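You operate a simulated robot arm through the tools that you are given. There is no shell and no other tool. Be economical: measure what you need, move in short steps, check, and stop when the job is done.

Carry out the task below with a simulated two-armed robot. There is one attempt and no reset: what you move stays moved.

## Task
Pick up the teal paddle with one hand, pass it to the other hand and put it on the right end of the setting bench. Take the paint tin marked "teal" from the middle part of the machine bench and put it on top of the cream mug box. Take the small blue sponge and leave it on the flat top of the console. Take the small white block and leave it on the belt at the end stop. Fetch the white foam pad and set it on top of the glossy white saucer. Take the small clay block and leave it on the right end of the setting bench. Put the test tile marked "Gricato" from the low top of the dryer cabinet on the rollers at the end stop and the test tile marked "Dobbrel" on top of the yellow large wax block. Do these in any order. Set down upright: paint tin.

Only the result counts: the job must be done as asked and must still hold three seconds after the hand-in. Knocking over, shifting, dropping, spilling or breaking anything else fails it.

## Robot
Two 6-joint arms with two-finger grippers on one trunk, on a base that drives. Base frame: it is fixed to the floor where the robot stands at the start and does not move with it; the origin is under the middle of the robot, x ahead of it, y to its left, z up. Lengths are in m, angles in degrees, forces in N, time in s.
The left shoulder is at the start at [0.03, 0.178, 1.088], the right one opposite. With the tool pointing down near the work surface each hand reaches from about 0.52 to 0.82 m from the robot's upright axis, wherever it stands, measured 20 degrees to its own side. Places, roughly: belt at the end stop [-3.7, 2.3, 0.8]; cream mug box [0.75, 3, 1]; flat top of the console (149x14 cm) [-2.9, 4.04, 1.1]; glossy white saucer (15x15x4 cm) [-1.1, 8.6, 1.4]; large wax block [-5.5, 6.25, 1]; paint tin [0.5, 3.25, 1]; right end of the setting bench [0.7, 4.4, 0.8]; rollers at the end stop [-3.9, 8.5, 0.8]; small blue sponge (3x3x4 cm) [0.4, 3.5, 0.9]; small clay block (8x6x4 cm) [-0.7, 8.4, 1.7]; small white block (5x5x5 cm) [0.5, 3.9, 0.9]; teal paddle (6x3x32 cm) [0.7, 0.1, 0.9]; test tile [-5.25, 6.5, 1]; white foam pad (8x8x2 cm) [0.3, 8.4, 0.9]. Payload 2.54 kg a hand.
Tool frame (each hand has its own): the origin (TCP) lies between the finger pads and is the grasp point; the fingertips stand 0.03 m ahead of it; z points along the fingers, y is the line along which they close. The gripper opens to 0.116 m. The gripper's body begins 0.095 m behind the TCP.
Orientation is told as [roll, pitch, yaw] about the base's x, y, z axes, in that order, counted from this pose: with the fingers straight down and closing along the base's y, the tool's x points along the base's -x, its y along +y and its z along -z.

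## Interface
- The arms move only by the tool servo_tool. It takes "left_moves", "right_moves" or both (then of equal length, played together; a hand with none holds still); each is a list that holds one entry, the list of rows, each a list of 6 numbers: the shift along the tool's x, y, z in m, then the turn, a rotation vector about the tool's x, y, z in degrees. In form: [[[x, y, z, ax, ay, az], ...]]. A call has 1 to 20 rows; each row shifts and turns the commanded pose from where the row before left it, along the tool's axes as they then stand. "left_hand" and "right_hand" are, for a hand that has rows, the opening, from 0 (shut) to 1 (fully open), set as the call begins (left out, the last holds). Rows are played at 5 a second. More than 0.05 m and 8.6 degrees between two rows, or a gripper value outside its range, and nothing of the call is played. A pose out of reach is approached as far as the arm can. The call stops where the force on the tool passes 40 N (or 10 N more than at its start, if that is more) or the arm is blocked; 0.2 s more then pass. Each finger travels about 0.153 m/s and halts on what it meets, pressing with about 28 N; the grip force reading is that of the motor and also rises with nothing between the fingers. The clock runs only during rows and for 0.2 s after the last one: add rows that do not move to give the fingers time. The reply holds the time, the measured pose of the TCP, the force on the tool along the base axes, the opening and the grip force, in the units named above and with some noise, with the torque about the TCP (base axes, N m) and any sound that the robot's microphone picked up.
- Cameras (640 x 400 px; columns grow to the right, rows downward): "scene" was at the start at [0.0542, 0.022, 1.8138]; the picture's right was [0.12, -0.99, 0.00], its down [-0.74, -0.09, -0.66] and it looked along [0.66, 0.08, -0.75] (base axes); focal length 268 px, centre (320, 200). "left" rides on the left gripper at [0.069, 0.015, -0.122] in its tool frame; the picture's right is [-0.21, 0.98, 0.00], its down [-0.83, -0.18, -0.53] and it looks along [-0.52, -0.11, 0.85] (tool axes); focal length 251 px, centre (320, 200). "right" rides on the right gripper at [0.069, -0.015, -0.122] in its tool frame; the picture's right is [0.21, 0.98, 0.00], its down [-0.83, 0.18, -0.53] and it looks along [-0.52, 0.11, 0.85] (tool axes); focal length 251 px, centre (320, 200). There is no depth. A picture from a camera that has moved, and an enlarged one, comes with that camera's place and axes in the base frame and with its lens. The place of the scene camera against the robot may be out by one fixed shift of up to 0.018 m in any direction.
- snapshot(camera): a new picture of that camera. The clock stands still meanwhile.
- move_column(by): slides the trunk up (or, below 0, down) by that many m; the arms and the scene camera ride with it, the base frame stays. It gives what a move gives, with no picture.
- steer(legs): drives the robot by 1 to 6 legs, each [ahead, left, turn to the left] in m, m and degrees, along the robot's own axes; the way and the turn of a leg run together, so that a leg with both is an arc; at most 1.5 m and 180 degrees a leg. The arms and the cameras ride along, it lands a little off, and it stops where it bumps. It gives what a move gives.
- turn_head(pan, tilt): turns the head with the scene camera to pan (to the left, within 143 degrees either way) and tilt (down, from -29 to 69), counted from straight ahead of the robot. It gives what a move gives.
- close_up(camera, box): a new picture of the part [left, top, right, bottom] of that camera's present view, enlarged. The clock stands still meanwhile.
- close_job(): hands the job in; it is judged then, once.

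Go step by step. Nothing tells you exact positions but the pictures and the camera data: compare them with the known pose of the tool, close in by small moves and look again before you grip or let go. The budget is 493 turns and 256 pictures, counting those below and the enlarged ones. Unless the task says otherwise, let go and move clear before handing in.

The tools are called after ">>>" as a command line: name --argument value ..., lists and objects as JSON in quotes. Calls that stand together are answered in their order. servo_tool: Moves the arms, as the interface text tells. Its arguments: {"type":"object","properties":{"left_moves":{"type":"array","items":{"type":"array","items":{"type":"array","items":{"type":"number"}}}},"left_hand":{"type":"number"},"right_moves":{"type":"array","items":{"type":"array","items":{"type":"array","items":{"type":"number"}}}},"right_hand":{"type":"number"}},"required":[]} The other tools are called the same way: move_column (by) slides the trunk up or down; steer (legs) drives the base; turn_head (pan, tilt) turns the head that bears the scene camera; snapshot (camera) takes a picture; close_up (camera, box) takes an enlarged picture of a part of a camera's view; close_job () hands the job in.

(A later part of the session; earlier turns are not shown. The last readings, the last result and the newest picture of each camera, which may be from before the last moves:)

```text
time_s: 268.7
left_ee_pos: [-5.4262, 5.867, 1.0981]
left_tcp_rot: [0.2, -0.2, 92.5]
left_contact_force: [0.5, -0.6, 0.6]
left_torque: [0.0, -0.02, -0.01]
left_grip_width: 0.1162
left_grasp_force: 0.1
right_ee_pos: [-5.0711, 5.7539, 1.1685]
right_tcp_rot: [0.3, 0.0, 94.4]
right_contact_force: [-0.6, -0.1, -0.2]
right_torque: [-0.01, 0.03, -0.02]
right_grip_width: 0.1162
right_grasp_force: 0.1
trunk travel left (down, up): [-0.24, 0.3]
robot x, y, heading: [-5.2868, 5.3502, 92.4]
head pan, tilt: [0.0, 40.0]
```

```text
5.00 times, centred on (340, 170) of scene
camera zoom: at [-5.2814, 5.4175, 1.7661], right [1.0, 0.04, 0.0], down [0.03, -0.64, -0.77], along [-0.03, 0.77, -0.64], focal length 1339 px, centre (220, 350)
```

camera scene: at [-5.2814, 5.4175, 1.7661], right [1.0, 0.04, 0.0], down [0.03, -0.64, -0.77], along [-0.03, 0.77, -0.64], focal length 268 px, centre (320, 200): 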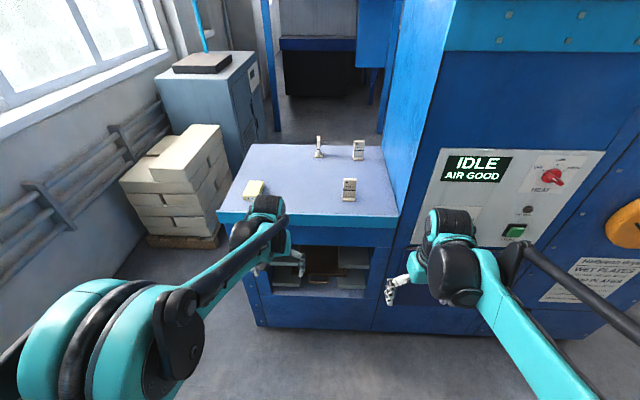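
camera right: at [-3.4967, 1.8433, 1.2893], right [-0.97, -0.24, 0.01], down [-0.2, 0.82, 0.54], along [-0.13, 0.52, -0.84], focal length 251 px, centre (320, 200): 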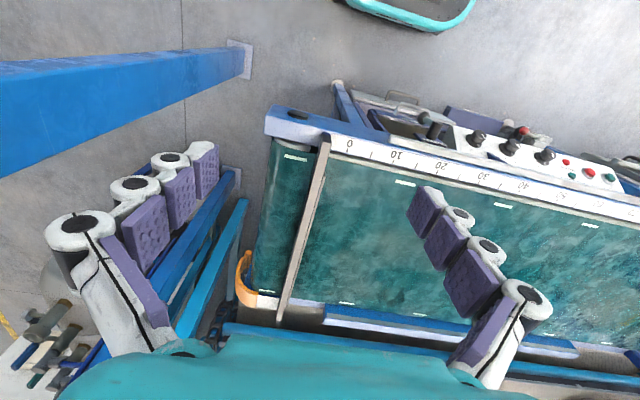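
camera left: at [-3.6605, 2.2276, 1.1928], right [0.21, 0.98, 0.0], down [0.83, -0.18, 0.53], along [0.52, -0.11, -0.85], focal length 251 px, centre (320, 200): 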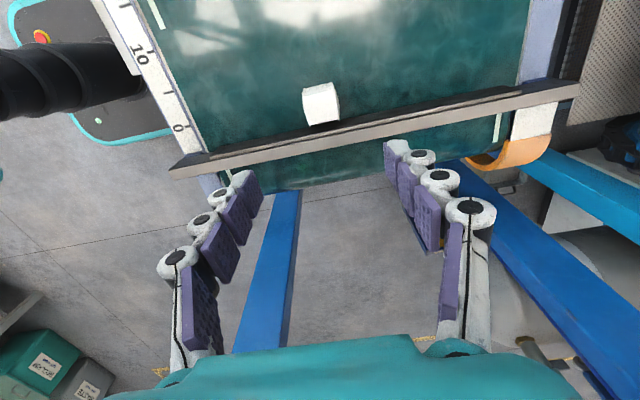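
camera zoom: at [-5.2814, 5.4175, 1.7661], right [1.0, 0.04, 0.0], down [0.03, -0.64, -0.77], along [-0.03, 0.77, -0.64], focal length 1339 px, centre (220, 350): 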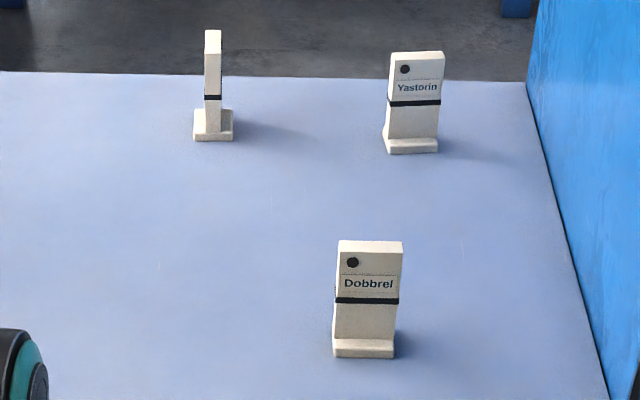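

Dobbrel stands at about (-5.19, 6.30), an edge-on tile at (-5.34, 6.66), Yastorin at (-5.13, 6.65) and the yellow wax block at (-5.61, 6.335). I'll raise the column and move so the left hand can reach Dobbrel.

>>> move_column --by 0.2

>>> steer --legs '[[0, -0.2, -2.4], [0.33, 0, 0]]'

>>> snapshot --camera "scene"

>>> snapshot --camera "left"

```text
time_s: 270.9
left_ee_pos: [-5.4262, 5.8667, 1.2981]
left_tcp_rot: [0.0, -0.2, 92.4]
left_contact_force: [0.7, -0.3, -0.4]
left_torque: [0.01, -0.03, 0.02]
left_grip_width: 0.1161
left_grasp_force: 0.1
right_ee_pos: [-5.0707, 5.7539, 1.3685]
right_tcp_rot: [0.4, 0.0, 94.3]
right_contact_force: [-0.8, -0.4, -0.3]
right_torque: [0.02, -0.02, 0.02]
right_grip_width: 0.1158
right_grasp_force: 0.0
trunk travel left (down, up): [-0.44, 0.1]
robot x, y, heading: [-5.2872, 5.3517, 92.3]
head pan, tilt: [0.0, 40.0]
```

```text
time_s: 274.3
left_ee_pos: [-5.1986, 6.2069, 1.2983]
left_tcp_rot: [0.0, -0.2, 89.6]
left_contact_force: [-0.8, 0.3, 0.5]
left_torque: [0.02, -0.01, 0.01]
left_grip_width: 0.116
left_grasp_force: 0.0
right_ee_pos: [-4.8482, 6.0771, 1.3678]
right_tcp_rot: [0.4, 0.0, 91.6]
right_contact_force: [0.3, 0.4, 0.3]
right_torque: [0.02, 0.01, -0.01]
right_grip_width: 0.1161
right_grasp_force: 0.0
trunk travel left (down, up): [-0.44, 0.1]
robot x, y, heading: [-5.083, 5.6843, 89.5]
head pan, tilt: [0.0, 40.0]
```

```text
159 pictures are left
camera scene: at [-5.0758, 5.7509, 1.9661], right [1.0, -0.01, 0.0], down [0.0, -0.64, -0.77], along [0.01, 0.77, -0.64], focal length 268 px, centre (320, 200)
```

scene: 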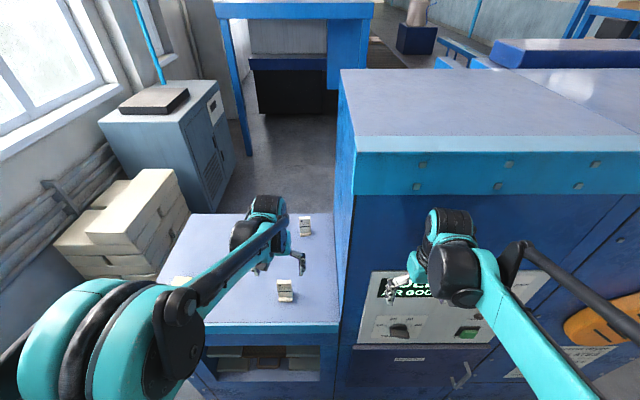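

```text
158 pictures are left
camera left: at [-5.2139, 6.1359, 1.4202], right [-0.98, 0.22, 0.0], down [0.19, 0.82, 0.54], along [0.12, 0.52, -0.84], focal length 251 px, centre (320, 200)
```

left: 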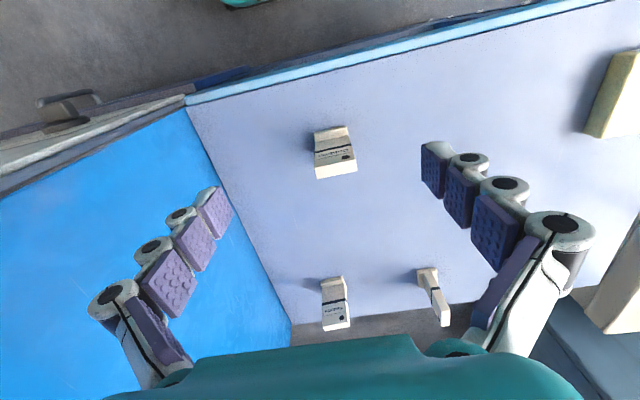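

Dobbrel is nearly under the left hand and aligned with it. I'll move 6 cm forward, lower to a hover and check.

>>> servo_tool --left_moves '[[[-0.03, 0, 0, 0, 0, 0], [-0.03, 0, 0, 0, 0, 0], [0, 0, 0.04, 0, 0, 0], [0, 0, 0.04, 0, 0, 0]]]'

>>> snapshot --camera "left"

```text
time_s: 275.3
left_ee_pos: [-5.1964, 6.2682, 1.2169]
left_tcp_rot: [0.1, -0.1, 89.5]
left_contact_force: [0.1, -0.3, 1.1]
left_torque: [-0.03, 0.03, 0.01]
left_grip_width: 0.1159
left_grasp_force: 0.0
right_ee_pos: [-4.8486, 6.0789, 1.3684]
right_tcp_rot: [0.3, -0.1, 91.5]
right_contact_force: [0.1, 0.6, 0.0]
right_torque: [-0.06, 0.01, -0.04]
right_grip_width: 0.1159
right_grasp_force: 0.0
trunk travel left (down, up): [-0.44, 0.1]
robot x, y, heading: [-5.0834, 5.6823, 89.8]
head pan, tilt: [0.0, 40.0]
```

```text
157 pictures are left
camera left: at [-5.2114, 6.1973, 1.3384], right [-0.98, 0.22, 0.0], down [0.19, 0.82, 0.54], along [0.12, 0.52, -0.84], focal length 251 px, centre (320, 200)
```

left: 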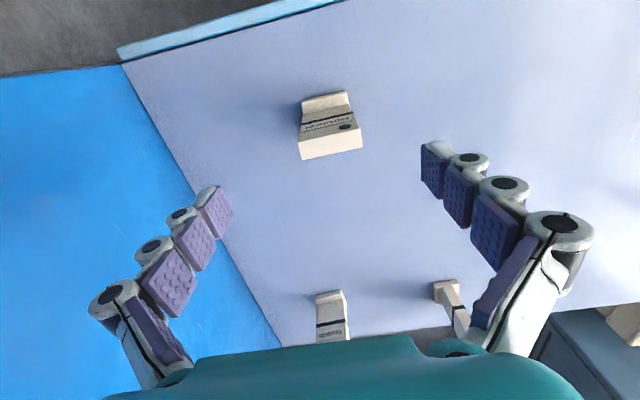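

Dobbrel is at about (-5.204, 6.256) with its top near z 1.16. I'll adjust, descend and grip.

>>> servo_tool --left_moves '[[[0.011, 0.008, 0.02, 0, 0, 0], [0, 0, 0.03, 0, 0, 0], [0, 0, 0.03, 0, 0, 0], [0, 0, 0.015, 0, 0, 0]]]'

>>> snapshot --camera "left"

```text
time_s: 276.3
left_ee_pos: [-5.2055, 6.256, 1.124]
left_tcp_rot: [0.1, -0.2, 89.7]
left_contact_force: [-1.0, 0.2, 0.6]
left_torque: [-0.02, 0.0, 0.0]
left_grip_width: 0.1157
left_grasp_force: 0.1
right_ee_pos: [-4.8487, 6.0777, 1.368]
right_tcp_rot: [0.3, 0.0, 91.7]
right_contact_force: [0.6, 0.1, -0.8]
right_torque: [0.0, 0.02, 0.0]
right_grip_width: 0.1159
right_grasp_force: 0.0
trunk travel left (down, up): [-0.44, 0.1]
robot x, y, heading: [-5.0817, 5.6839, 89.7]
head pan, tilt: [0.0, 40.0]
```

```text
156 pictures are left
camera left: at [-5.2211, 6.1858, 1.2448], right [-0.98, 0.22, 0.0], down [0.19, 0.82, 0.54], along [0.12, 0.52, -0.84], focal length 251 px, centre (320, 200)
```

left: 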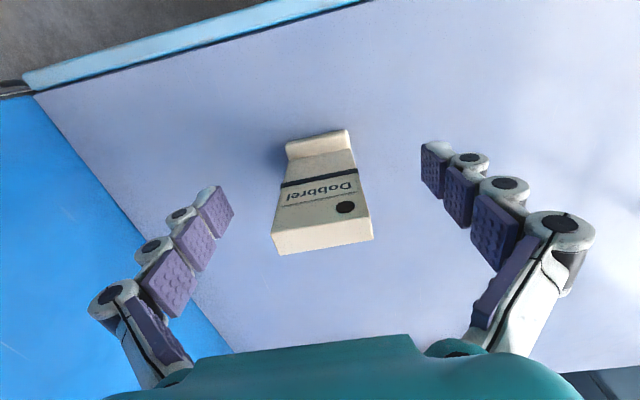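

The tile is centred between the fingers, so I'll close.

>>> servo_tool --left_hand 0 --left_moves '[[[0, 0, 0, 0, 0, 0], [0, 0, 0, 0, 0, 0], [0, 0, 0, 0, 0, 0], [0, 0, 0, 0, 0, 0]]]'

>>> servo_tool --left_moves '[[[0, 0, -0.02, 0, 0, 0], [0, 0, -0.04, 0, 0, 0], [0, 0, -0.04, 0, 0, 0], [0, 0, -0.04, 0, 0, 0]]]'

>>> snapshot --camera "left"

```text
time_s: 277.3
left_ee_pos: [-5.2047, 6.2556, 1.1238]
left_tcp_rot: [0.1, -0.2, 89.6]
left_contact_force: [0.6, -0.7, 3.6]
left_torque: [-0.02, -0.06, 0.0]
left_grip_width: 0.049
left_grasp_force: 28.6
right_ee_pos: [-4.848, 6.0772, 1.3668]
right_tcp_rot: [0.3, 0.1, 91.6]
right_contact_force: [-0.6, 0.2, -0.2]
right_torque: [0.0, -0.01, 0.0]
right_grip_width: 0.116
right_grasp_force: 0.1
trunk travel left (down, up): [-0.44, 0.1]
robot x, y, heading: [-5.0849, 5.684, 89.7]
head pan, tilt: [0.0, 40.0]
```

```text
time_s: 278.3
left_ee_pos: [-5.205, 6.2561, 1.2651]
left_tcp_rot: [0.1, -0.2, 89.6]
left_contact_force: [0.1, -0.4, -0.5]
left_torque: [-0.02, -0.02, 0.04]
left_grip_width: 0.0488
left_grasp_force: 28.1
right_ee_pos: [-4.8491, 6.0763, 1.3686]
right_tcp_rot: [0.3, -0.1, 91.6]
right_contact_force: [0.8, 0.1, 0.4]
right_torque: [-0.02, -0.02, 0.0]
right_grip_width: 0.1159
right_grasp_force: 0.1
trunk travel left (down, up): [-0.44, 0.1]
robot x, y, heading: [-5.081, 5.6791, 89.6]
head pan, tilt: [0.0, 40.0]
```

```text
155 pictures are left
camera left: at [-5.2218, 6.1859, 1.3863], right [-0.98, 0.22, 0.0], down [0.19, 0.82, 0.54], along [0.12, 0.52, -0.84], focal length 251 px, centre (320, 200)
```

left: 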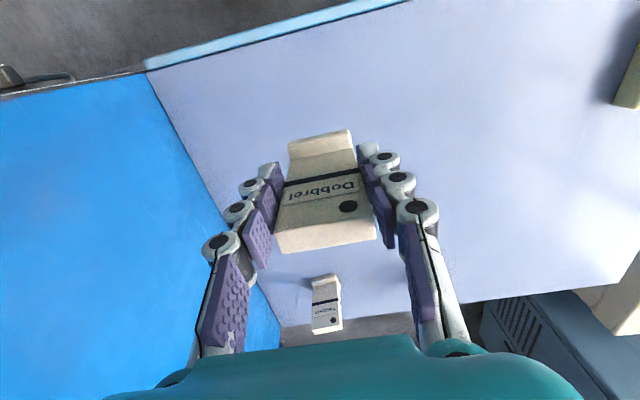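

Dobbrel is held upright. I'll strafe left so it hovers near the wax block, then look.

>>> steer --legs '[[0, 0.41, 0]]'

>>> snapshot --camera "left"

>>> snapshot --camera "scene"

```text
time_s: 280.8
left_ee_pos: [-5.6226, 6.2587, 1.2654]
left_tcp_rot: [0.3, -0.2, 90.3]
left_contact_force: [-0.6, -0.4, -1.1]
left_torque: [-0.05, -0.03, 0.0]
left_grip_width: 0.0488
left_grasp_force: 27.9
right_ee_pos: [-5.2612, 6.0803, 1.3682]
right_tcp_rot: [0.3, 0.0, 92.3]
right_contact_force: [-0.8, 0.0, -0.4]
right_torque: [-0.01, -0.01, 0.0]
right_grip_width: 0.1159
right_grasp_force: 0.1
trunk travel left (down, up): [-0.44, 0.1]
robot x, y, heading: [-5.495, 5.6864, 90.5]
head pan, tilt: [0.0, 40.0]
```

```text
154 pictures are left
camera left: at [-5.636, 6.1868, 1.3853], right [-0.98, 0.21, 0.0], down [0.18, 0.82, 0.54], along [0.11, 0.52, -0.84], focal length 251 px, centre (320, 200)
```

left: 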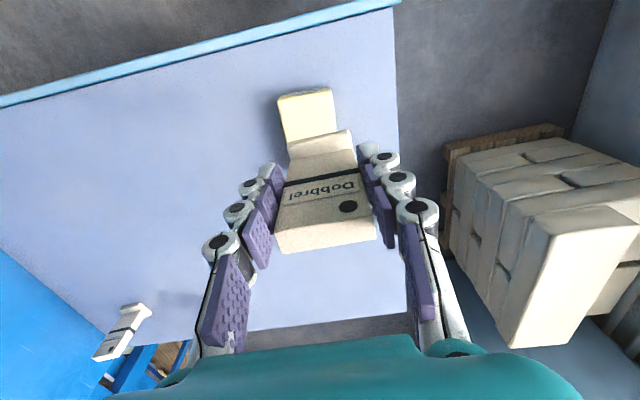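

```text
153 pictures are left
camera scene: at [-5.4856, 5.7526, 1.966], right [1.0, 0.0, 0.0], down [0.0, -0.64, -0.77], along [0.0, 0.77, -0.64], focal length 268 px, centre (320, 200)
```

scene: 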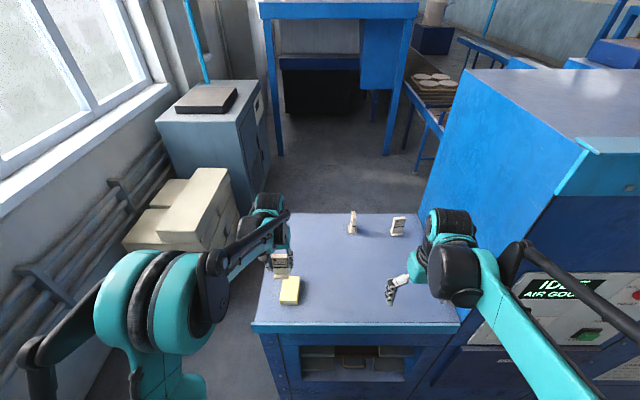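

The wax block is centred near (-5.609, 6.283), about 6 × 11 cm. I'll align and lower the tile onto it.

>>> servo_tool --left_moves '[[[-0.025, -0.0136, 0.02, 0, 0, 0], [0, 0, 0.03, 0, 0, 0], [0, 0, 0.025, 0, 0, 0]]]'

>>> close_up --camera "scene" --box '[230, 210, 350, 310]'

>>> snapshot --camera "left"

```text
time_s: 281.6
left_ee_pos: [-5.6092, 6.2814, 1.1882]
left_tcp_rot: [0.0, -0.3, 90.2]
left_contact_force: [0.5, -0.3, -1.3]
left_torque: [-0.05, -0.01, 0.0]
left_grip_width: 0.0488
left_grasp_force: 27.7
right_ee_pos: [-5.263, 6.0805, 1.3686]
right_tcp_rot: [0.3, -0.1, 92.3]
right_contact_force: [0.6, -0.2, -0.1]
right_torque: [-0.05, 0.0, -0.02]
right_grip_width: 0.116
right_grasp_force: 0.0
trunk travel left (down, up): [-0.44, 0.1]
robot x, y, heading: [-5.4937, 5.6852, 90.1]
head pan, tilt: [0.0, 40.0]
```

```text
4.00 times, centred on (290, 260) of scene
camera zoom: at [-5.4864, 5.753, 1.966], right [1.0, 0.0, 0.0], down [0.0, -0.64, -0.77], along [0.0, 0.77, -0.64], focal length 1071 px, centre (440, -40)
```

zoom: 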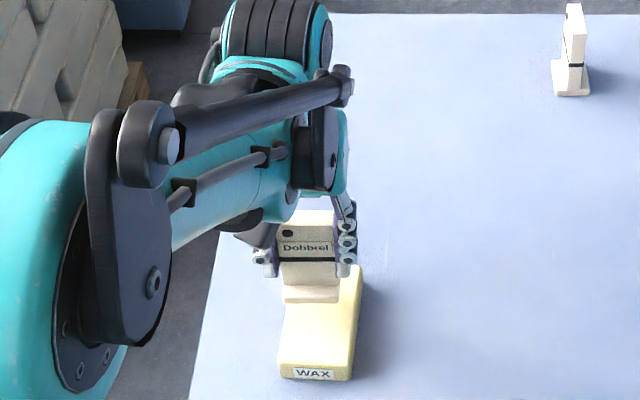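

```text
151 pictures are left
camera left: at [-5.6238, 6.2109, 1.3093], right [-0.98, 0.21, 0.0], down [0.18, 0.82, 0.54], along [0.11, 0.52, -0.84], focal length 251 px, centre (320, 200)
```

left: 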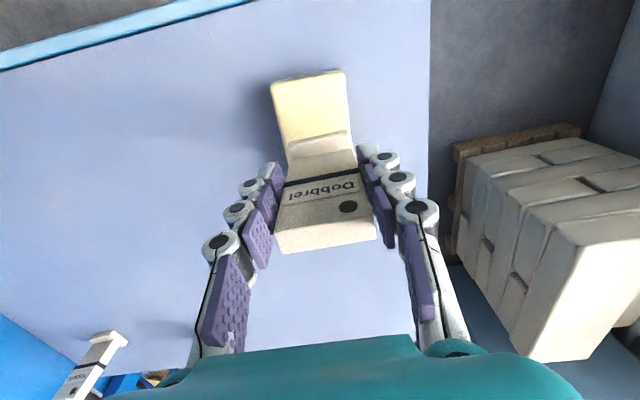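

The tile is centred over the wax block, so I'll lower it until contact.

>>> servo_tool --left_moves '[[[0, 0, 0.012, 0, 0, 0], [0, 0, 0.008, 0, 0, 0]]]'

>>> servo_tool --left_moves '[[[0, 0, 0.003, 0, 0, 0], [0, 0, 0.003, 0, 0, 0]]]'

>>> servo_tool --left_moves '[[[0, 0, 0.003, 0, 0, 0], [0, 0, 0.002, 0, 0, 0]]]'

```text
time_s: 282.2
left_ee_pos: [-5.6077, 6.2832, 1.1671]
left_tcp_rot: [0.1, -0.2, 90.3]
left_contact_force: [-0.1, -0.6, -1.2]
left_torque: [-0.03, 0.06, -0.02]
left_grip_width: 0.0489
left_grasp_force: 28.1
right_ee_pos: [-5.261, 6.0812, 1.3676]
right_tcp_rot: [0.3, 0.0, 92.3]
right_contact_force: [0.5, 0.7, -0.4]
right_torque: [-0.03, 0.02, 0.03]
right_grip_width: 0.1161
right_grasp_force: 0.1
trunk travel left (down, up): [-0.44, 0.1]
robot x, y, heading: [-5.4914, 5.6845, 90.2]
head pan, tilt: [0.0, 40.0]
```

```text
time_s: 282.8
left_ee_pos: [-5.6082, 6.2828, 1.1632]
left_tcp_rot: [0.1, -0.2, 90.2]
left_contact_force: [-0.7, -1.0, -0.8]
left_torque: [0.0, 0.0, -0.02]
left_grip_width: 0.0491
left_grasp_force: 27.7
right_ee_pos: [-5.2613, 6.081, 1.3685]
right_tcp_rot: [0.2, 0.0, 92.3]
right_contact_force: [1.3, 0.8, 0.5]
right_torque: [-0.01, 0.02, 0.01]
right_grip_width: 0.1159
right_grasp_force: 0.1
trunk travel left (down, up): [-0.44, 0.1]
robot x, y, heading: [-5.4891, 5.6821, 90.2]
head pan, tilt: [0.0, 40.0]
```

```text
time_s: 283.4
left_ee_pos: [-5.6086, 6.2816, 1.1587]
left_tcp_rot: [0.1, -0.2, 90.1]
left_contact_force: [0.1, -0.1, -1.0]
left_torque: [-0.02, -0.01, 0.02]
left_grip_width: 0.049
left_grasp_force: 28.5
right_ee_pos: [-5.2627, 6.08, 1.3696]
right_tcp_rot: [0.3, 0.0, 92.2]
right_contact_force: [-0.3, -0.3, 0.2]
right_torque: [0.01, 0.03, -0.04]
right_grip_width: 0.1162
right_grasp_force: 0.1
trunk travel left (down, up): [-0.44, 0.1]
robot x, y, heading: [-5.4908, 5.6835, 90.0]
head pan, tilt: [0.0, 40.0]
```

>>> servo_tool --left_moves '[[[0, 0, 0.002, 0, 0, 0], [0, 0, 0.002, 0, 0, 0]]]'

>>> servo_tool --left_moves '[[[0, 0, 0.002, 0, 0, 0], [0, 0, 0.002, 0, 0, 0]]]'

>>> servo_tool --left_moves '[[[0, 0, 0.002, 0, 0, 0], [0, 0, 0.002, 0, 0, 0]]]'

```text
time_s: 284.0
left_ee_pos: [-5.6079, 6.2842, 1.1547]
left_tcp_rot: [0.1, -0.2, 90.2]
left_contact_force: [0.2, 2.3, 4.0]
left_torque: [0.17, -0.01, 0.01]
left_grip_width: 0.049
left_grasp_force: 27.7
right_ee_pos: [-5.2625, 6.0799, 1.3688]
right_tcp_rot: [0.3, -0.1, 92.3]
right_contact_force: [-0.3, 0.0, 0.3]
right_torque: [-0.03, 0.0, -0.02]
right_grip_width: 0.1158
right_grasp_force: 0.1
trunk travel left (down, up): [-0.44, 0.1]
robot x, y, heading: [-5.4904, 5.6873, 90.1]
head pan, tilt: [0.0, 40.0]
```

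```text
time_s: 284.6
left_ee_pos: [-5.6084, 6.2819, 1.1515]
left_tcp_rot: [0.0, -0.3, 90.2]
left_contact_force: [-0.7, 2.6, 21.5]
left_torque: [0.26, 0.05, -0.03]
left_grip_width: 0.0496
left_grasp_force: 28.0
right_ee_pos: [-5.2623, 6.0793, 1.3688]
right_tcp_rot: [0.3, -0.1, 92.2]
right_contact_force: [0.2, 0.3, 0.4]
right_torque: [0.0, -0.01, -0.01]
right_grip_width: 0.1162
right_grasp_force: 0.1
trunk travel left (down, up): [-0.44, 0.1]
robot x, y, heading: [-5.4917, 5.6857, 90.2]
head pan, tilt: [0.0, 40.0]
```

```text
time_s: 285.2
left_ee_pos: [-5.609, 6.2821, 1.1473]
left_tcp_rot: [0.1, -0.4, 90.1]
left_contact_force: [-1.5, 1.5, 21.5]
left_torque: [0.21, 0.05, 0.03]
left_grip_width: 0.049
left_grasp_force: 27.7
right_ee_pos: [-5.2627, 6.079, 1.3685]
right_tcp_rot: [0.2, 0.0, 92.2]
right_contact_force: [0.8, -0.5, 0.4]
right_torque: [0.02, 0.0, 0.02]
right_grip_width: 0.1159
right_grasp_force: 0.0
trunk travel left (down, up): [-0.44, 0.1]
robot x, y, heading: [-5.4953, 5.6838, 90.3]
head pan, tilt: [0.0, 40.0]
```

It's in firm contact. I'll release and rise.

>>> servo_tool --left_moves '[[[0, 0, -0.003, 0, 0, 0], [0, 0, 0, 0, 0, 0]]]'

>>> servo_tool --left_hand 0.8 --left_moves '[[[0, 0, 0, 0, 0, 0], [0, 0, 0, 0, 0, 0], [0, 0, 0, 0, 0, 0], [0, 0, -0.02, 0, 0, 0], [0, 0, -0.04, 0, 0, 0], [0, 0, -0.04, 0, 0, 0], [0, 0, -0.04, 0, 0, 0]]]'

>>> snapshot --camera "left"

>>> close_up --camera "scene" --box '[230, 200, 430, 310]'

```text
time_s: 285.8
left_ee_pos: [-5.6082, 6.2817, 1.1489]
left_tcp_rot: [-0.1, -0.2, 90.1]
left_contact_force: [-0.8, -0.6, -0.3]
left_torque: [0.0, 0.0, 0.0]
left_grip_width: 0.049
left_grasp_force: 27.8
right_ee_pos: [-5.2618, 6.0802, 1.367]
right_tcp_rot: [0.4, 0.0, 92.1]
right_contact_force: [0.3, 0.9, 0.2]
right_torque: [0.04, -0.02, -0.02]
right_grip_width: 0.1161
right_grasp_force: 0.0
trunk travel left (down, up): [-0.44, 0.1]
robot x, y, heading: [-5.491, 5.6857, 90.4]
head pan, tilt: [0.0, 40.0]
```

```text
time_s: 287.4
left_ee_pos: [-5.6074, 6.2809, 1.2889]
left_tcp_rot: [0.1, -0.1, 90.1]
left_contact_force: [-0.1, -0.3, -0.4]
left_torque: [0.03, 0.03, 0.0]
left_grip_width: 0.0927
left_grasp_force: 0.1
right_ee_pos: [-5.262, 6.0803, 1.3675]
right_tcp_rot: [0.4, 0.0, 92.2]
right_contact_force: [0.8, -0.4, 0.5]
right_torque: [0.01, 0.01, 0.01]
right_grip_width: 0.116
right_grasp_force: 0.0
trunk travel left (down, up): [-0.44, 0.1]
robot x, y, heading: [-5.4924, 5.6838, 90.3]
head pan, tilt: [0.0, 40.0]
```

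```text
150 pictures are left
camera left: at [-5.622, 6.21, 1.4103], right [-0.98, 0.21, 0.0], down [0.18, 0.82, 0.54], along [0.11, 0.53, -0.84], focal length 251 px, centre (320, 200)
```

left: 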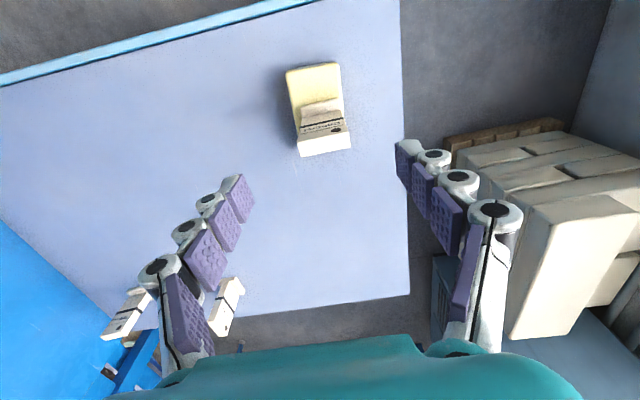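

```text
3.20 times, centred on (330, 255) of scene
camera zoom: at [-5.4858, 5.751, 1.9661], right [1.0, 0.0, 0.0], down [0.0, -0.64, -0.77], along [0.0, 0.77, -0.64], focal length 857 px, centre (288, 24)
```

zoom: 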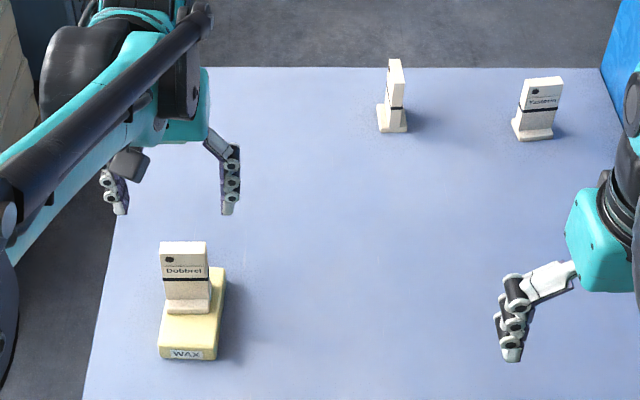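

Dobbrel stands on the wax block. Next I'll verify the label on the edge-on tile.

>>> close_up --camera "left" --box '[90, 260, 260, 360]'

```text
3.76 times, centred on (175, 310) of left
camera zoom: at [-5.622, 6.21, 1.4103], right [-0.98, 0.21, 0.0], down [0.18, 0.82, 0.54], along [0.11, 0.53, -0.84], focal length 947 px, centre (866, -214)
```

zoom: 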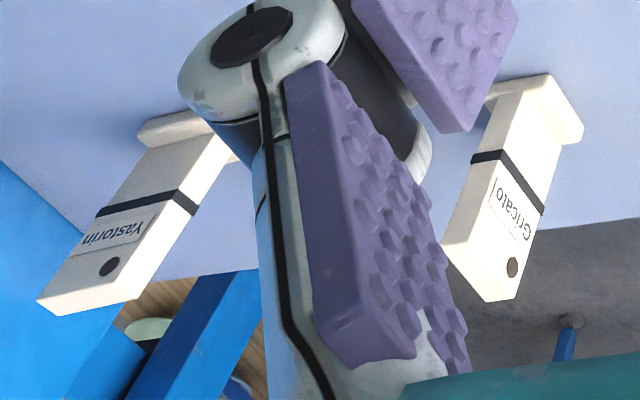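

It reads "Gricato". I'll move nearer and bring the right hand above it.

>>> servo_tool --left_moves '[[[0, 0, -0.03, 0, 0, 0], [0, 0, -0.03, 0, 0, 0], [0, 0, -0.02, 0, 0, 0]]]'

>>> steer --legs '[[0.2, 0, 0]]'

>>> servo_tool --right_moves '[[[-0.035, 0.01, 0, 0, 0, 0], [-0.035, 0.01, 0, 0, 0, 0], [-0.035, 0.01, 0, 0, 0, 0], [-0.035, 0.01, 0, 0, 0, 0], [-0.035, 0.01, 0, 0, 0, 0], [-0.035, 0.01, 0.01, 0, 0, 0], [-0.03, 0.01, 0.03, 0, 0, 0]]]'

>>> snapshot --camera "right"

```text
time_s: 288.2
left_ee_pos: [-5.6059, 6.2812, 1.3707]
left_tcp_rot: [0.1, -0.2, 90.2]
left_contact_force: [1.1, -0.3, 0.2]
left_torque: [-0.01, 0.05, 0.0]
left_grip_width: 0.0929
left_grasp_force: 0.0
right_ee_pos: [-5.2615, 6.081, 1.3677]
right_tcp_rot: [0.3, 0.0, 92.2]
right_contact_force: [0.7, -0.1, 0.0]
right_torque: [0.0, -0.04, 0.0]
right_grip_width: 0.116
right_grasp_force: 0.1
trunk travel left (down, up): [-0.44, 0.1]
robot x, y, heading: [-5.4953, 5.6842, 90.2]
head pan, tilt: [0.0, 40.0]
```

```text
time_s: 289.8
left_ee_pos: [-5.6075, 6.4774, 1.3703]
left_tcp_rot: [0.1, -0.2, 90.2]
left_contact_force: [0.7, -0.4, -0.1]
left_torque: [0.02, 0.02, 0.02]
left_grip_width: 0.0926
left_grasp_force: 0.0
right_ee_pos: [-5.2625, 6.2793, 1.3682]
right_tcp_rot: [0.4, 0.0, 92.3]
right_contact_force: [-0.1, 0.1, 0.8]
right_torque: [-0.04, 0.02, 0.02]
right_grip_width: 0.1159
right_grasp_force: 0.1
trunk travel left (down, up): [-0.44, 0.1]
robot x, y, heading: [-5.4935, 5.882, 90.5]
head pan, tilt: [0.0, 40.0]
```

```text
time_s: 291.4
left_ee_pos: [-5.6072, 6.481, 1.3684]
left_tcp_rot: [-0.1, -0.2, 90.2]
left_contact_force: [0.1, -0.1, 0.0]
left_torque: [-0.06, 0.0, -0.01]
left_grip_width: 0.0927
left_grasp_force: 0.1
right_ee_pos: [-5.3436, 6.5179, 1.3278]
right_tcp_rot: [0.3, 0.1, 92.3]
right_contact_force: [0.6, 1.3, 0.0]
right_torque: [-0.04, -0.01, 0.0]
right_grip_width: 0.116
right_grasp_force: 0.0
trunk travel left (down, up): [-0.44, 0.1]
robot x, y, heading: [-5.4915, 5.8848, 90.0]
head pan, tilt: [0.0, 40.0]
```

```text
147 pictures are left
camera right: at [-5.3258, 6.4502, 1.4505], right [-0.97, -0.25, 0.01], down [-0.21, 0.82, 0.53], along [-0.14, 0.52, -0.85], focal length 251 px, centre (320, 200)
```

right: 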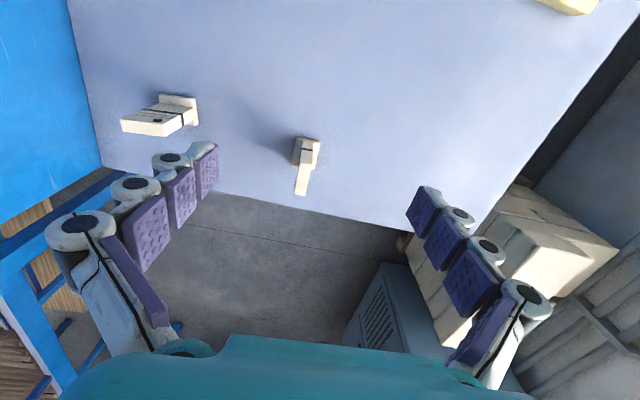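

Gricato is at about (-5.344, 6.605), aligned with y. I'll move above it and lower to a hover.

>>> servo_tool --right_moves '[[[-0.03, 0, 0.03, 0, 0, 0], [-0.03, 0, 0.03, 0, 0, 0], [-0.027, 0.002, 0.04, 0, 0, 0]]]'

>>> snapshot --camera "right"

```text
time_s: 292.2
left_ee_pos: [-5.6073, 6.4794, 1.369]
left_tcp_rot: [0.1, -0.2, 90.2]
left_contact_force: [0.6, -0.6, -0.1]
left_torque: [-0.01, 0.01, -0.03]
left_grip_width: 0.0927
left_grasp_force: 0.2
right_ee_pos: [-5.3474, 6.604, 1.2265]
right_tcp_rot: [0.3, 0.2, 92.2]
right_contact_force: [-0.3, 0.2, 0.2]
right_torque: [-0.02, 0.0, 0.0]
right_grip_width: 0.116
right_grasp_force: 0.0
trunk travel left (down, up): [-0.44, 0.1]
robot x, y, heading: [-5.4942, 5.8817, 90.1]
head pan, tilt: [0.0, 40.0]
```

```text
146 pictures are left
camera right: at [-5.3299, 6.5358, 1.3483], right [-0.97, -0.25, 0.01], down [-0.21, 0.82, 0.53], along [-0.14, 0.52, -0.85], focal length 251 px, centre (320, 200)
```

right: 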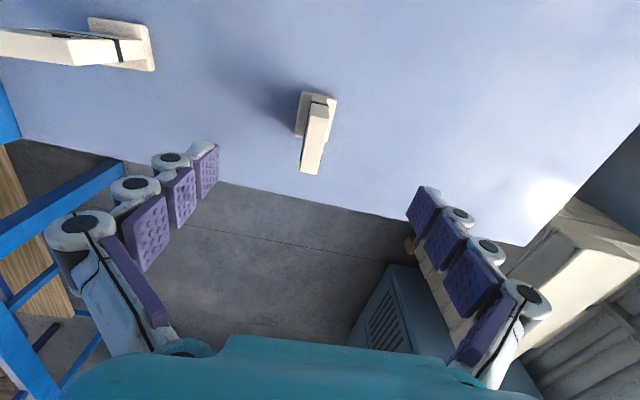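

Centred. I'll descend and grip.

>>> servo_tool --right_moves '[[[-0.005, -0.002, 0.03, 0, 0, 0], [0, 0, 0.03, 0, 0, 0], [0, 0, 0.03, 0, 0, 0], [0, 0, 0.015, 0, 0, 0]]]'

>>> servo_tool --right_hand 0 --right_moves '[[[0, 0, 0, 0, 0, 0], [0, 0, 0, 0, 0, 0], [0, 0, 0, 0, 0, 0], [0, 0, 0, 0, 0, 0]]]'

>>> snapshot --camera "right"

```text
time_s: 293.2
left_ee_pos: [-5.6075, 6.4795, 1.3692]
left_tcp_rot: [0.2, -0.2, 90.2]
left_contact_force: [-0.1, -0.1, -0.5]
left_torque: [0.0, -0.03, 0.01]
left_grip_width: 0.0927
left_grasp_force: 0.1
right_ee_pos: [-5.3464, 6.6092, 1.1227]
right_tcp_rot: [0.3, -0.1, 92.2]
right_contact_force: [0.0, 0.5, -0.2]
right_torque: [0.0, 0.04, -0.01]
right_grip_width: 0.116
right_grasp_force: 0.1
trunk travel left (down, up): [-0.44, 0.1]
robot x, y, heading: [-5.4931, 5.8825, 90.0]
head pan, tilt: [0.0, 40.0]
```

```text
time_s: 294.2
left_ee_pos: [-5.6064, 6.4784, 1.3693]
left_tcp_rot: [0.2, -0.2, 90.2]
left_contact_force: [0.6, 0.1, 0.4]
left_torque: [-0.01, 0.01, 0.0]
left_grip_width: 0.0929
left_grasp_force: 0.1
right_ee_pos: [-5.3473, 6.6099, 1.1234]
right_tcp_rot: [0.3, -0.1, 92.1]
right_contact_force: [0.7, 0.0, 0.1]
right_torque: [0.01, -0.05, -0.02]
right_grip_width: 0.0154
right_grasp_force: 28.0
trunk travel left (down, up): [-0.44, 0.1]
robot x, y, heading: [-5.4907, 5.8867, 90.3]
head pan, tilt: [0.0, 40.0]
```

```text
145 pictures are left
camera right: at [-5.3299, 6.5409, 1.2448], right [-0.97, -0.25, 0.01], down [-0.21, 0.82, 0.53], along [-0.14, 0.52, -0.84], focal length 251 px, centre (320, 200)
```

right: 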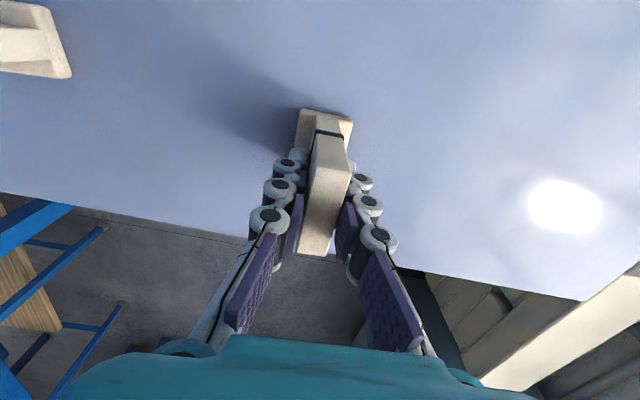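

Gricato is gripped. I'll lift it and back away.

>>> servo_tool --right_moves '[[[0, 0, -0.02, 0, 0, 0], [0, 0, -0.04, 0, 0, 0], [0, 0, -0.04, 0, 0, 0], [0, 0, -0.04, 0, 0, 0], [0, 0, -0.04, 0, 0, 0]]]'

>>> steer --legs '[[-0.5, 0, 0]]'

>>> snapshot --camera "right"

>>> snapshot --camera "scene"

```text
time_s: 295.4
left_ee_pos: [-5.6081, 6.4787, 1.3698]
left_tcp_rot: [0.1, -0.2, 90.2]
left_contact_force: [0.1, -0.1, 1.3]
left_torque: [0.04, 0.01, 0.01]
left_grip_width: 0.0925
left_grasp_force: 0.1
right_ee_pos: [-5.3484, 6.6069, 1.3026]
right_tcp_rot: [0.3, 0.0, 92.2]
right_contact_force: [1.2, 0.0, -1.5]
right_torque: [0.03, -0.02, 0.02]
right_grip_width: 0.0151
right_grasp_force: 28.0
trunk travel left (down, up): [-0.44, 0.1]
robot x, y, heading: [-5.4921, 5.8843, 90.3]
head pan, tilt: [0.0, 40.0]
```

```text
time_s: 298.4
left_ee_pos: [-5.6026, 5.9723, 1.3682]
left_tcp_rot: [0.1, -0.2, 89.7]
left_contact_force: [0.3, 0.0, 0.9]
left_torque: [0.0, -0.01, 0.02]
left_grip_width: 0.0929
left_grasp_force: 0.0
right_ee_pos: [-5.3395, 6.0978, 1.302]
right_tcp_rot: [0.2, 0.1, 91.6]
right_contact_force: [1.0, 0.1, -0.8]
right_torque: [0.01, 0.0, 0.01]
right_grip_width: 0.0152
right_grasp_force: 27.8
trunk travel left (down, up): [-0.44, 0.1]
robot x, y, heading: [-5.4955, 5.3738, 89.7]
head pan, tilt: [0.0, 40.0]
```

```text
144 pictures are left
camera right: at [-5.324, 6.0304, 1.4243], right [-0.97, -0.24, 0.01], down [-0.2, 0.82, 0.53], along [-0.13, 0.52, -0.85], focal length 251 px, centre (320, 200)
```

right: 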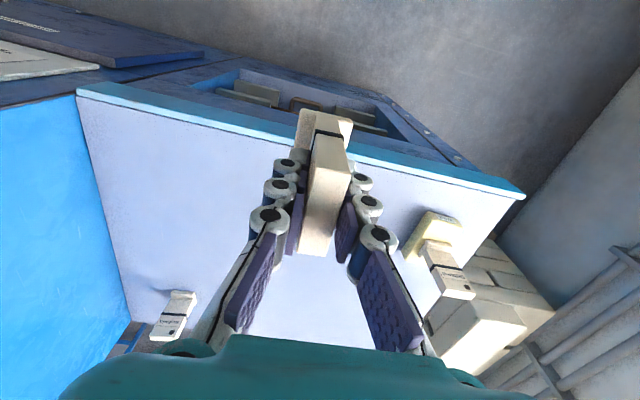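

```text
143 pictures are left
camera scene: at [-5.4871, 5.4431, 1.966], right [1.0, -0.01, 0.0], down [0.0, -0.64, -0.77], along [0.01, 0.77, -0.64], focal length 268 px, centre (320, 200)
```

scene: 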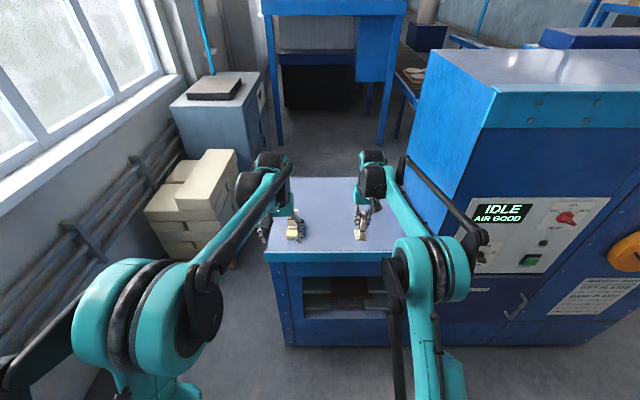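

The tile is secure. I'll turn east and drive out along y ≈ 5.4, then look toward the rollers.

>>> steer --legs '[[0, 0, -89.7], [1.5, 0, 0], [1.5, 0, 0], [1.2, 0, 0]]'

>>> turn_head --pan 100 --tilt 25

>>> snapshot --camera "scene"

```text
time_s: 322.4
left_ee_pos: [-0.6738, 5.3664, 1.3692]
left_tcp_rot: [0.0, -0.2, -1.9]
left_contact_force: [0.2, -0.1, 0.3]
left_torque: [0.0, -0.02, -0.01]
left_grip_width: 0.0926
left_grasp_force: 0.0
right_ee_pos: [-0.555, 5.1016, 1.3023]
right_tcp_rot: [0.4, 0.0, 0.3]
right_contact_force: [-0.6, -0.6, -1.6]
right_torque: [0.01, -0.01, 0.0]
right_grip_width: 0.0154
right_grasp_force: 28.6
trunk travel left (down, up): [-0.44, 0.1]
robot x, y, heading: [-1.2777, 5.2751, -1.7]
head pan, tilt: [0.0, 40.0]
```

```text
time_s: 324.2
left_ee_pos: [-0.6744, 5.367, 1.3696]
left_tcp_rot: [0.2, -0.3, -1.7]
left_contact_force: [-0.3, -0.3, -0.3]
left_torque: [-0.06, 0.0, -0.03]
left_grip_width: 0.0927
left_grasp_force: 0.0
right_ee_pos: [-0.5544, 5.1028, 1.3021]
right_tcp_rot: [0.3, 0.1, 0.4]
right_contact_force: [0.3, -0.1, -1.1]
right_torque: [-0.02, -0.01, 0.02]
right_grip_width: 0.0148
right_grasp_force: 28.2
trunk travel left (down, up): [-0.44, 0.1]
robot x, y, heading: [-1.2734, 5.2701, -1.8]
head pan, tilt: [100.0, 25.0]
```

```text
142 pictures are left
camera scene: at [-1.31, 5.3766, 1.9894], right [0.99, 0.14, 0.0], down [0.06, -0.42, -0.91], along [-0.13, 0.9, -0.42], focal length 268 px, centre (320, 200)
```

scene: 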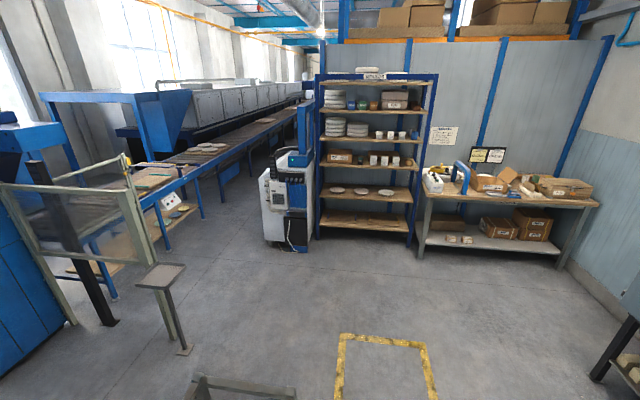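

I can see the conveyor, the shelf rack and the wooden bench. I'll zoom on the conveyor end and the shelves.

>>> close_up --camera "scene" --box '[60, 120, 280, 260]'

>>> close_up --camera "scene" --box '[300, 50, 620, 260]'

```text
2.86 times, centred on (170, 190) of scene
camera zoom: at [-1.31, 5.3766, 1.9894], right [0.99, 0.14, 0.0], down [0.06, -0.42, -0.91], along [-0.13, 0.9, -0.42], focal length 765 px, centre (749, 229)
```

zoom: 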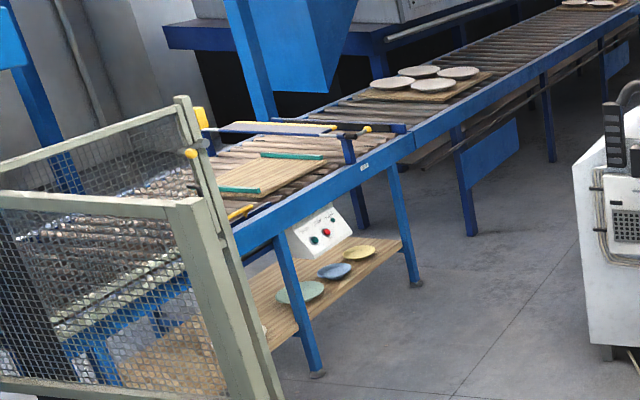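

```text
1.90 times, centred on (460, 155) of scene
camera zoom: at [-1.31, 5.3766, 1.9894], right [0.99, 0.14, 0.0], down [0.06, -0.42, -0.91], along [-0.13, 0.9, -0.42], focal length 510 px, centre (53, 286)
```

zoom: 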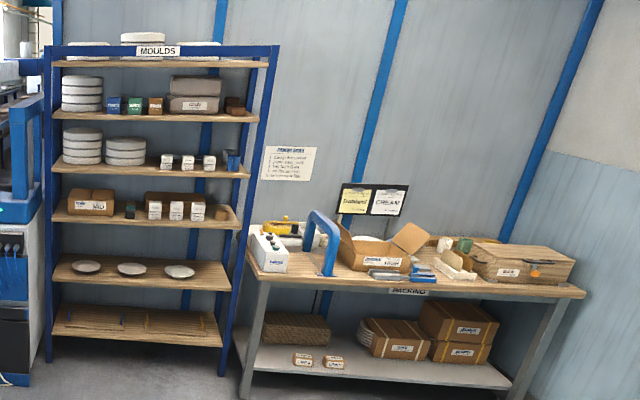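

The conveyor runs along y at x ≈ -3.5 to -4.2, with a crossbar near y 8.6. I'll route around the stool and pedestal, facing west.

>>> steer --legs '[[0.3, 0, 0], [0, 0, 180], [0, -1.4, 1.8], [0, -0.8, 0]]'

>>> turn_head --pan -15 --tilt 30

>>> snapshot --camera "scene"

```text
time_s: 344.0
left_ee_pos: [-1.4331, 7.4062, 1.3692]
left_tcp_rot: [0.2, -0.2, 176.7]
left_contact_force: [-0.6, 0.0, 0.6]
left_torque: [0.01, -0.03, -0.01]
left_grip_width: 0.0927
left_grasp_force: 0.0
right_ee_pos: [-1.5458, 7.6738, 1.303]
right_tcp_rot: [0.4, 0.0, 178.8]
right_contact_force: [0.0, -0.3, -1.0]
right_torque: [0.0, -0.01, -0.02]
right_grip_width: 0.0152
right_grasp_force: 28.2
trunk travel left (down, up): [-0.44, 0.1]
robot x, y, heading: [-0.8346, 7.4835, 176.7]
head pan, tilt: [100.0, 25.0]
```

```text
time_s: 346.0
left_ee_pos: [-1.433, 7.4061, 1.3702]
left_tcp_rot: [0.1, -0.2, 176.6]
left_contact_force: [0.4, -0.1, -0.5]
left_torque: [0.0, -0.02, -0.02]
left_grip_width: 0.0927
left_grasp_force: 0.1
right_ee_pos: [-1.5465, 7.6736, 1.3028]
right_tcp_rot: [0.3, 0.1, 178.7]
right_contact_force: [0.8, -0.8, -1.6]
right_torque: [0.01, 0.01, -0.02]
right_grip_width: 0.0152
right_grasp_force: 27.7
trunk travel left (down, up): [-0.44, 0.1]
robot x, y, heading: [-0.8277, 7.4841, 176.7]
head pan, tilt: [-15.0, 30.0]
```

```text
139 pictures are left
camera scene: at [-0.8812, 7.5233, 1.9814], right [0.31, 0.95, 0.0], down [0.48, -0.16, -0.87], along [-0.82, 0.27, -0.5], focal length 268 px, centre (320, 200)
```

scene: 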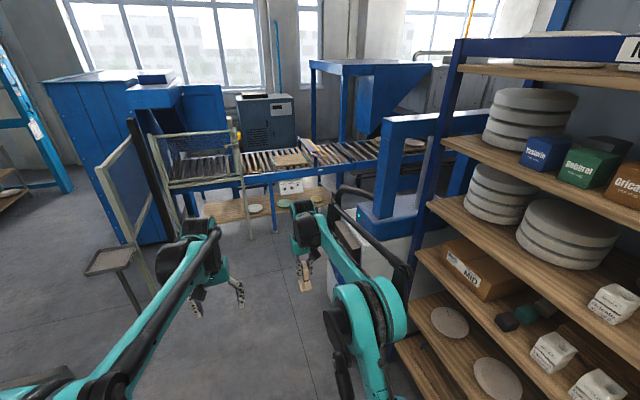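

The shelf rack is close on my right. I'll shift left a bit, then drive west toward the conveyor.

>>> steer --legs '[[0, 0.22, 3.3], [1.4, 0, 0], [0.55, 0, 0]]'

>>> turn_head --pan -30 --tilt 35

>>> snapshot --camera "scene"

```text
time_s: 356.9
left_ee_pos: [-3.3627, 7.1005, 1.3694]
left_tcp_rot: [0.1, -0.3, -178.8]
left_contact_force: [-0.1, 0.0, -0.2]
left_torque: [0.0, 0.01, 0.0]
left_grip_width: 0.0929
left_grasp_force: 0.1
right_ee_pos: [-3.4888, 7.3586, 1.3034]
right_tcp_rot: [0.5, 1.1, -176.9]
right_contact_force: [5.1, 0.5, -0.3]
right_torque: [0.02, 0.0, -0.13]
right_grip_width: 0.0154
right_grasp_force: 27.3
trunk travel left (down, up): [-0.44, 0.1]
robot x, y, heading: [-2.7687, 7.2292, -178.8]
head pan, tilt: [-15.0, 30.0]
stopped in leg 3: the force on the tool passed its limit at 76 N (the readings are from after the stop); the commanded pose is now the measured one
```

```text
time_s: 357.6
left_ee_pos: [-3.3616, 7.1012, 1.3692]
left_tcp_rot: [0.1, -0.3, -178.8]
left_contact_force: [-0.2, -0.5, -0.6]
left_torque: [0.01, 0.04, 0.04]
left_grip_width: 0.0926
left_grasp_force: 0.0
right_ee_pos: [-3.4884, 7.3585, 1.3021]
right_tcp_rot: [0.4, 1.2, -176.9]
right_contact_force: [9.3, -0.4, -1.7]
right_torque: [-0.02, -0.08, -0.15]
right_grip_width: 0.0152
right_grasp_force: 28.0
trunk travel left (down, up): [-0.44, 0.1]
robot x, y, heading: [-2.7701, 7.2247, -178.8]
head pan, tilt: [-30.0, 35.0]
```

```text
138 pictures are left
camera scene: at [-2.8075, 7.2819, 1.9736], right [0.48, 0.88, 0.0], down [0.5, -0.28, -0.82], along [-0.72, 0.39, -0.57], focal length 268 px, centre (320, 200)
```

scene: 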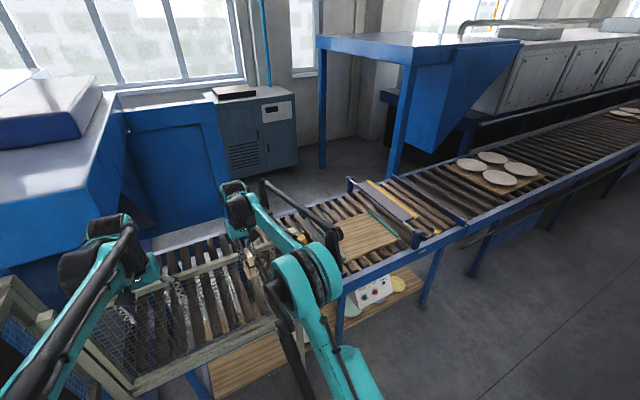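

The right hand bumped the fence post. I'll back off and check the tile.

>>> steer --legs '[[-0.25, 0, 0]]'

>>> snapshot --camera "right"

>>> snapshot --camera "scene"

```text
time_s: 359.4
left_ee_pos: [-3.1168, 7.1073, 1.3695]
left_tcp_rot: [0.1, -0.2, -178.9]
left_contact_force: [-0.2, 0.3, -0.5]
left_torque: [-0.03, -0.01, 0.01]
left_grip_width: 0.093
left_grasp_force: 0.0
right_ee_pos: [-3.2443, 7.3653, 1.3034]
right_tcp_rot: [0.4, 1.2, -177.0]
right_contact_force: [0.1, -0.3, -1.8]
right_torque: [-0.01, 0.04, 0.01]
right_grip_width: 0.015
right_grasp_force: 28.0
trunk travel left (down, up): [-0.44, 0.1]
robot x, y, heading: [-2.5243, 7.2318, -179.1]
head pan, tilt: [-30.0, 35.0]
```

```text
137 pictures are left
camera right: at [-3.1794, 7.3842, 1.4254], right [0.27, -0.96, 0.01], down [-0.83, -0.22, 0.52], along [-0.5, -0.15, -0.86], focal length 251 px, centre (320, 200)
```

right: 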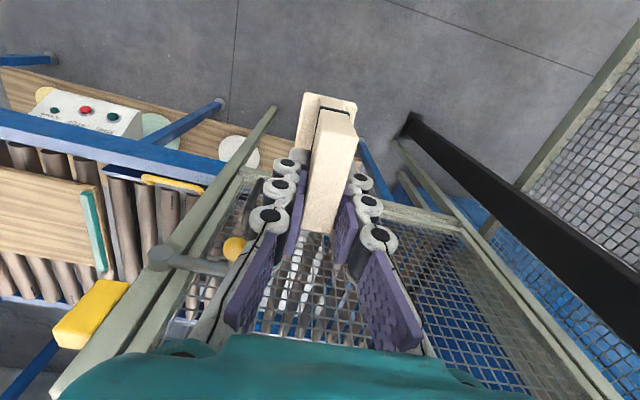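

```text
136 pictures are left
camera scene: at [-2.5636, 7.287, 1.9735], right [0.48, 0.88, 0.0], down [0.5, -0.28, -0.82], along [-0.72, 0.4, -0.57], focal length 268 px, centre (320, 200)
```

scene: 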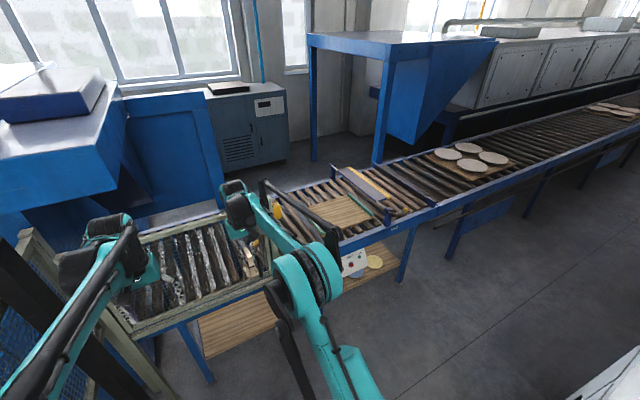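

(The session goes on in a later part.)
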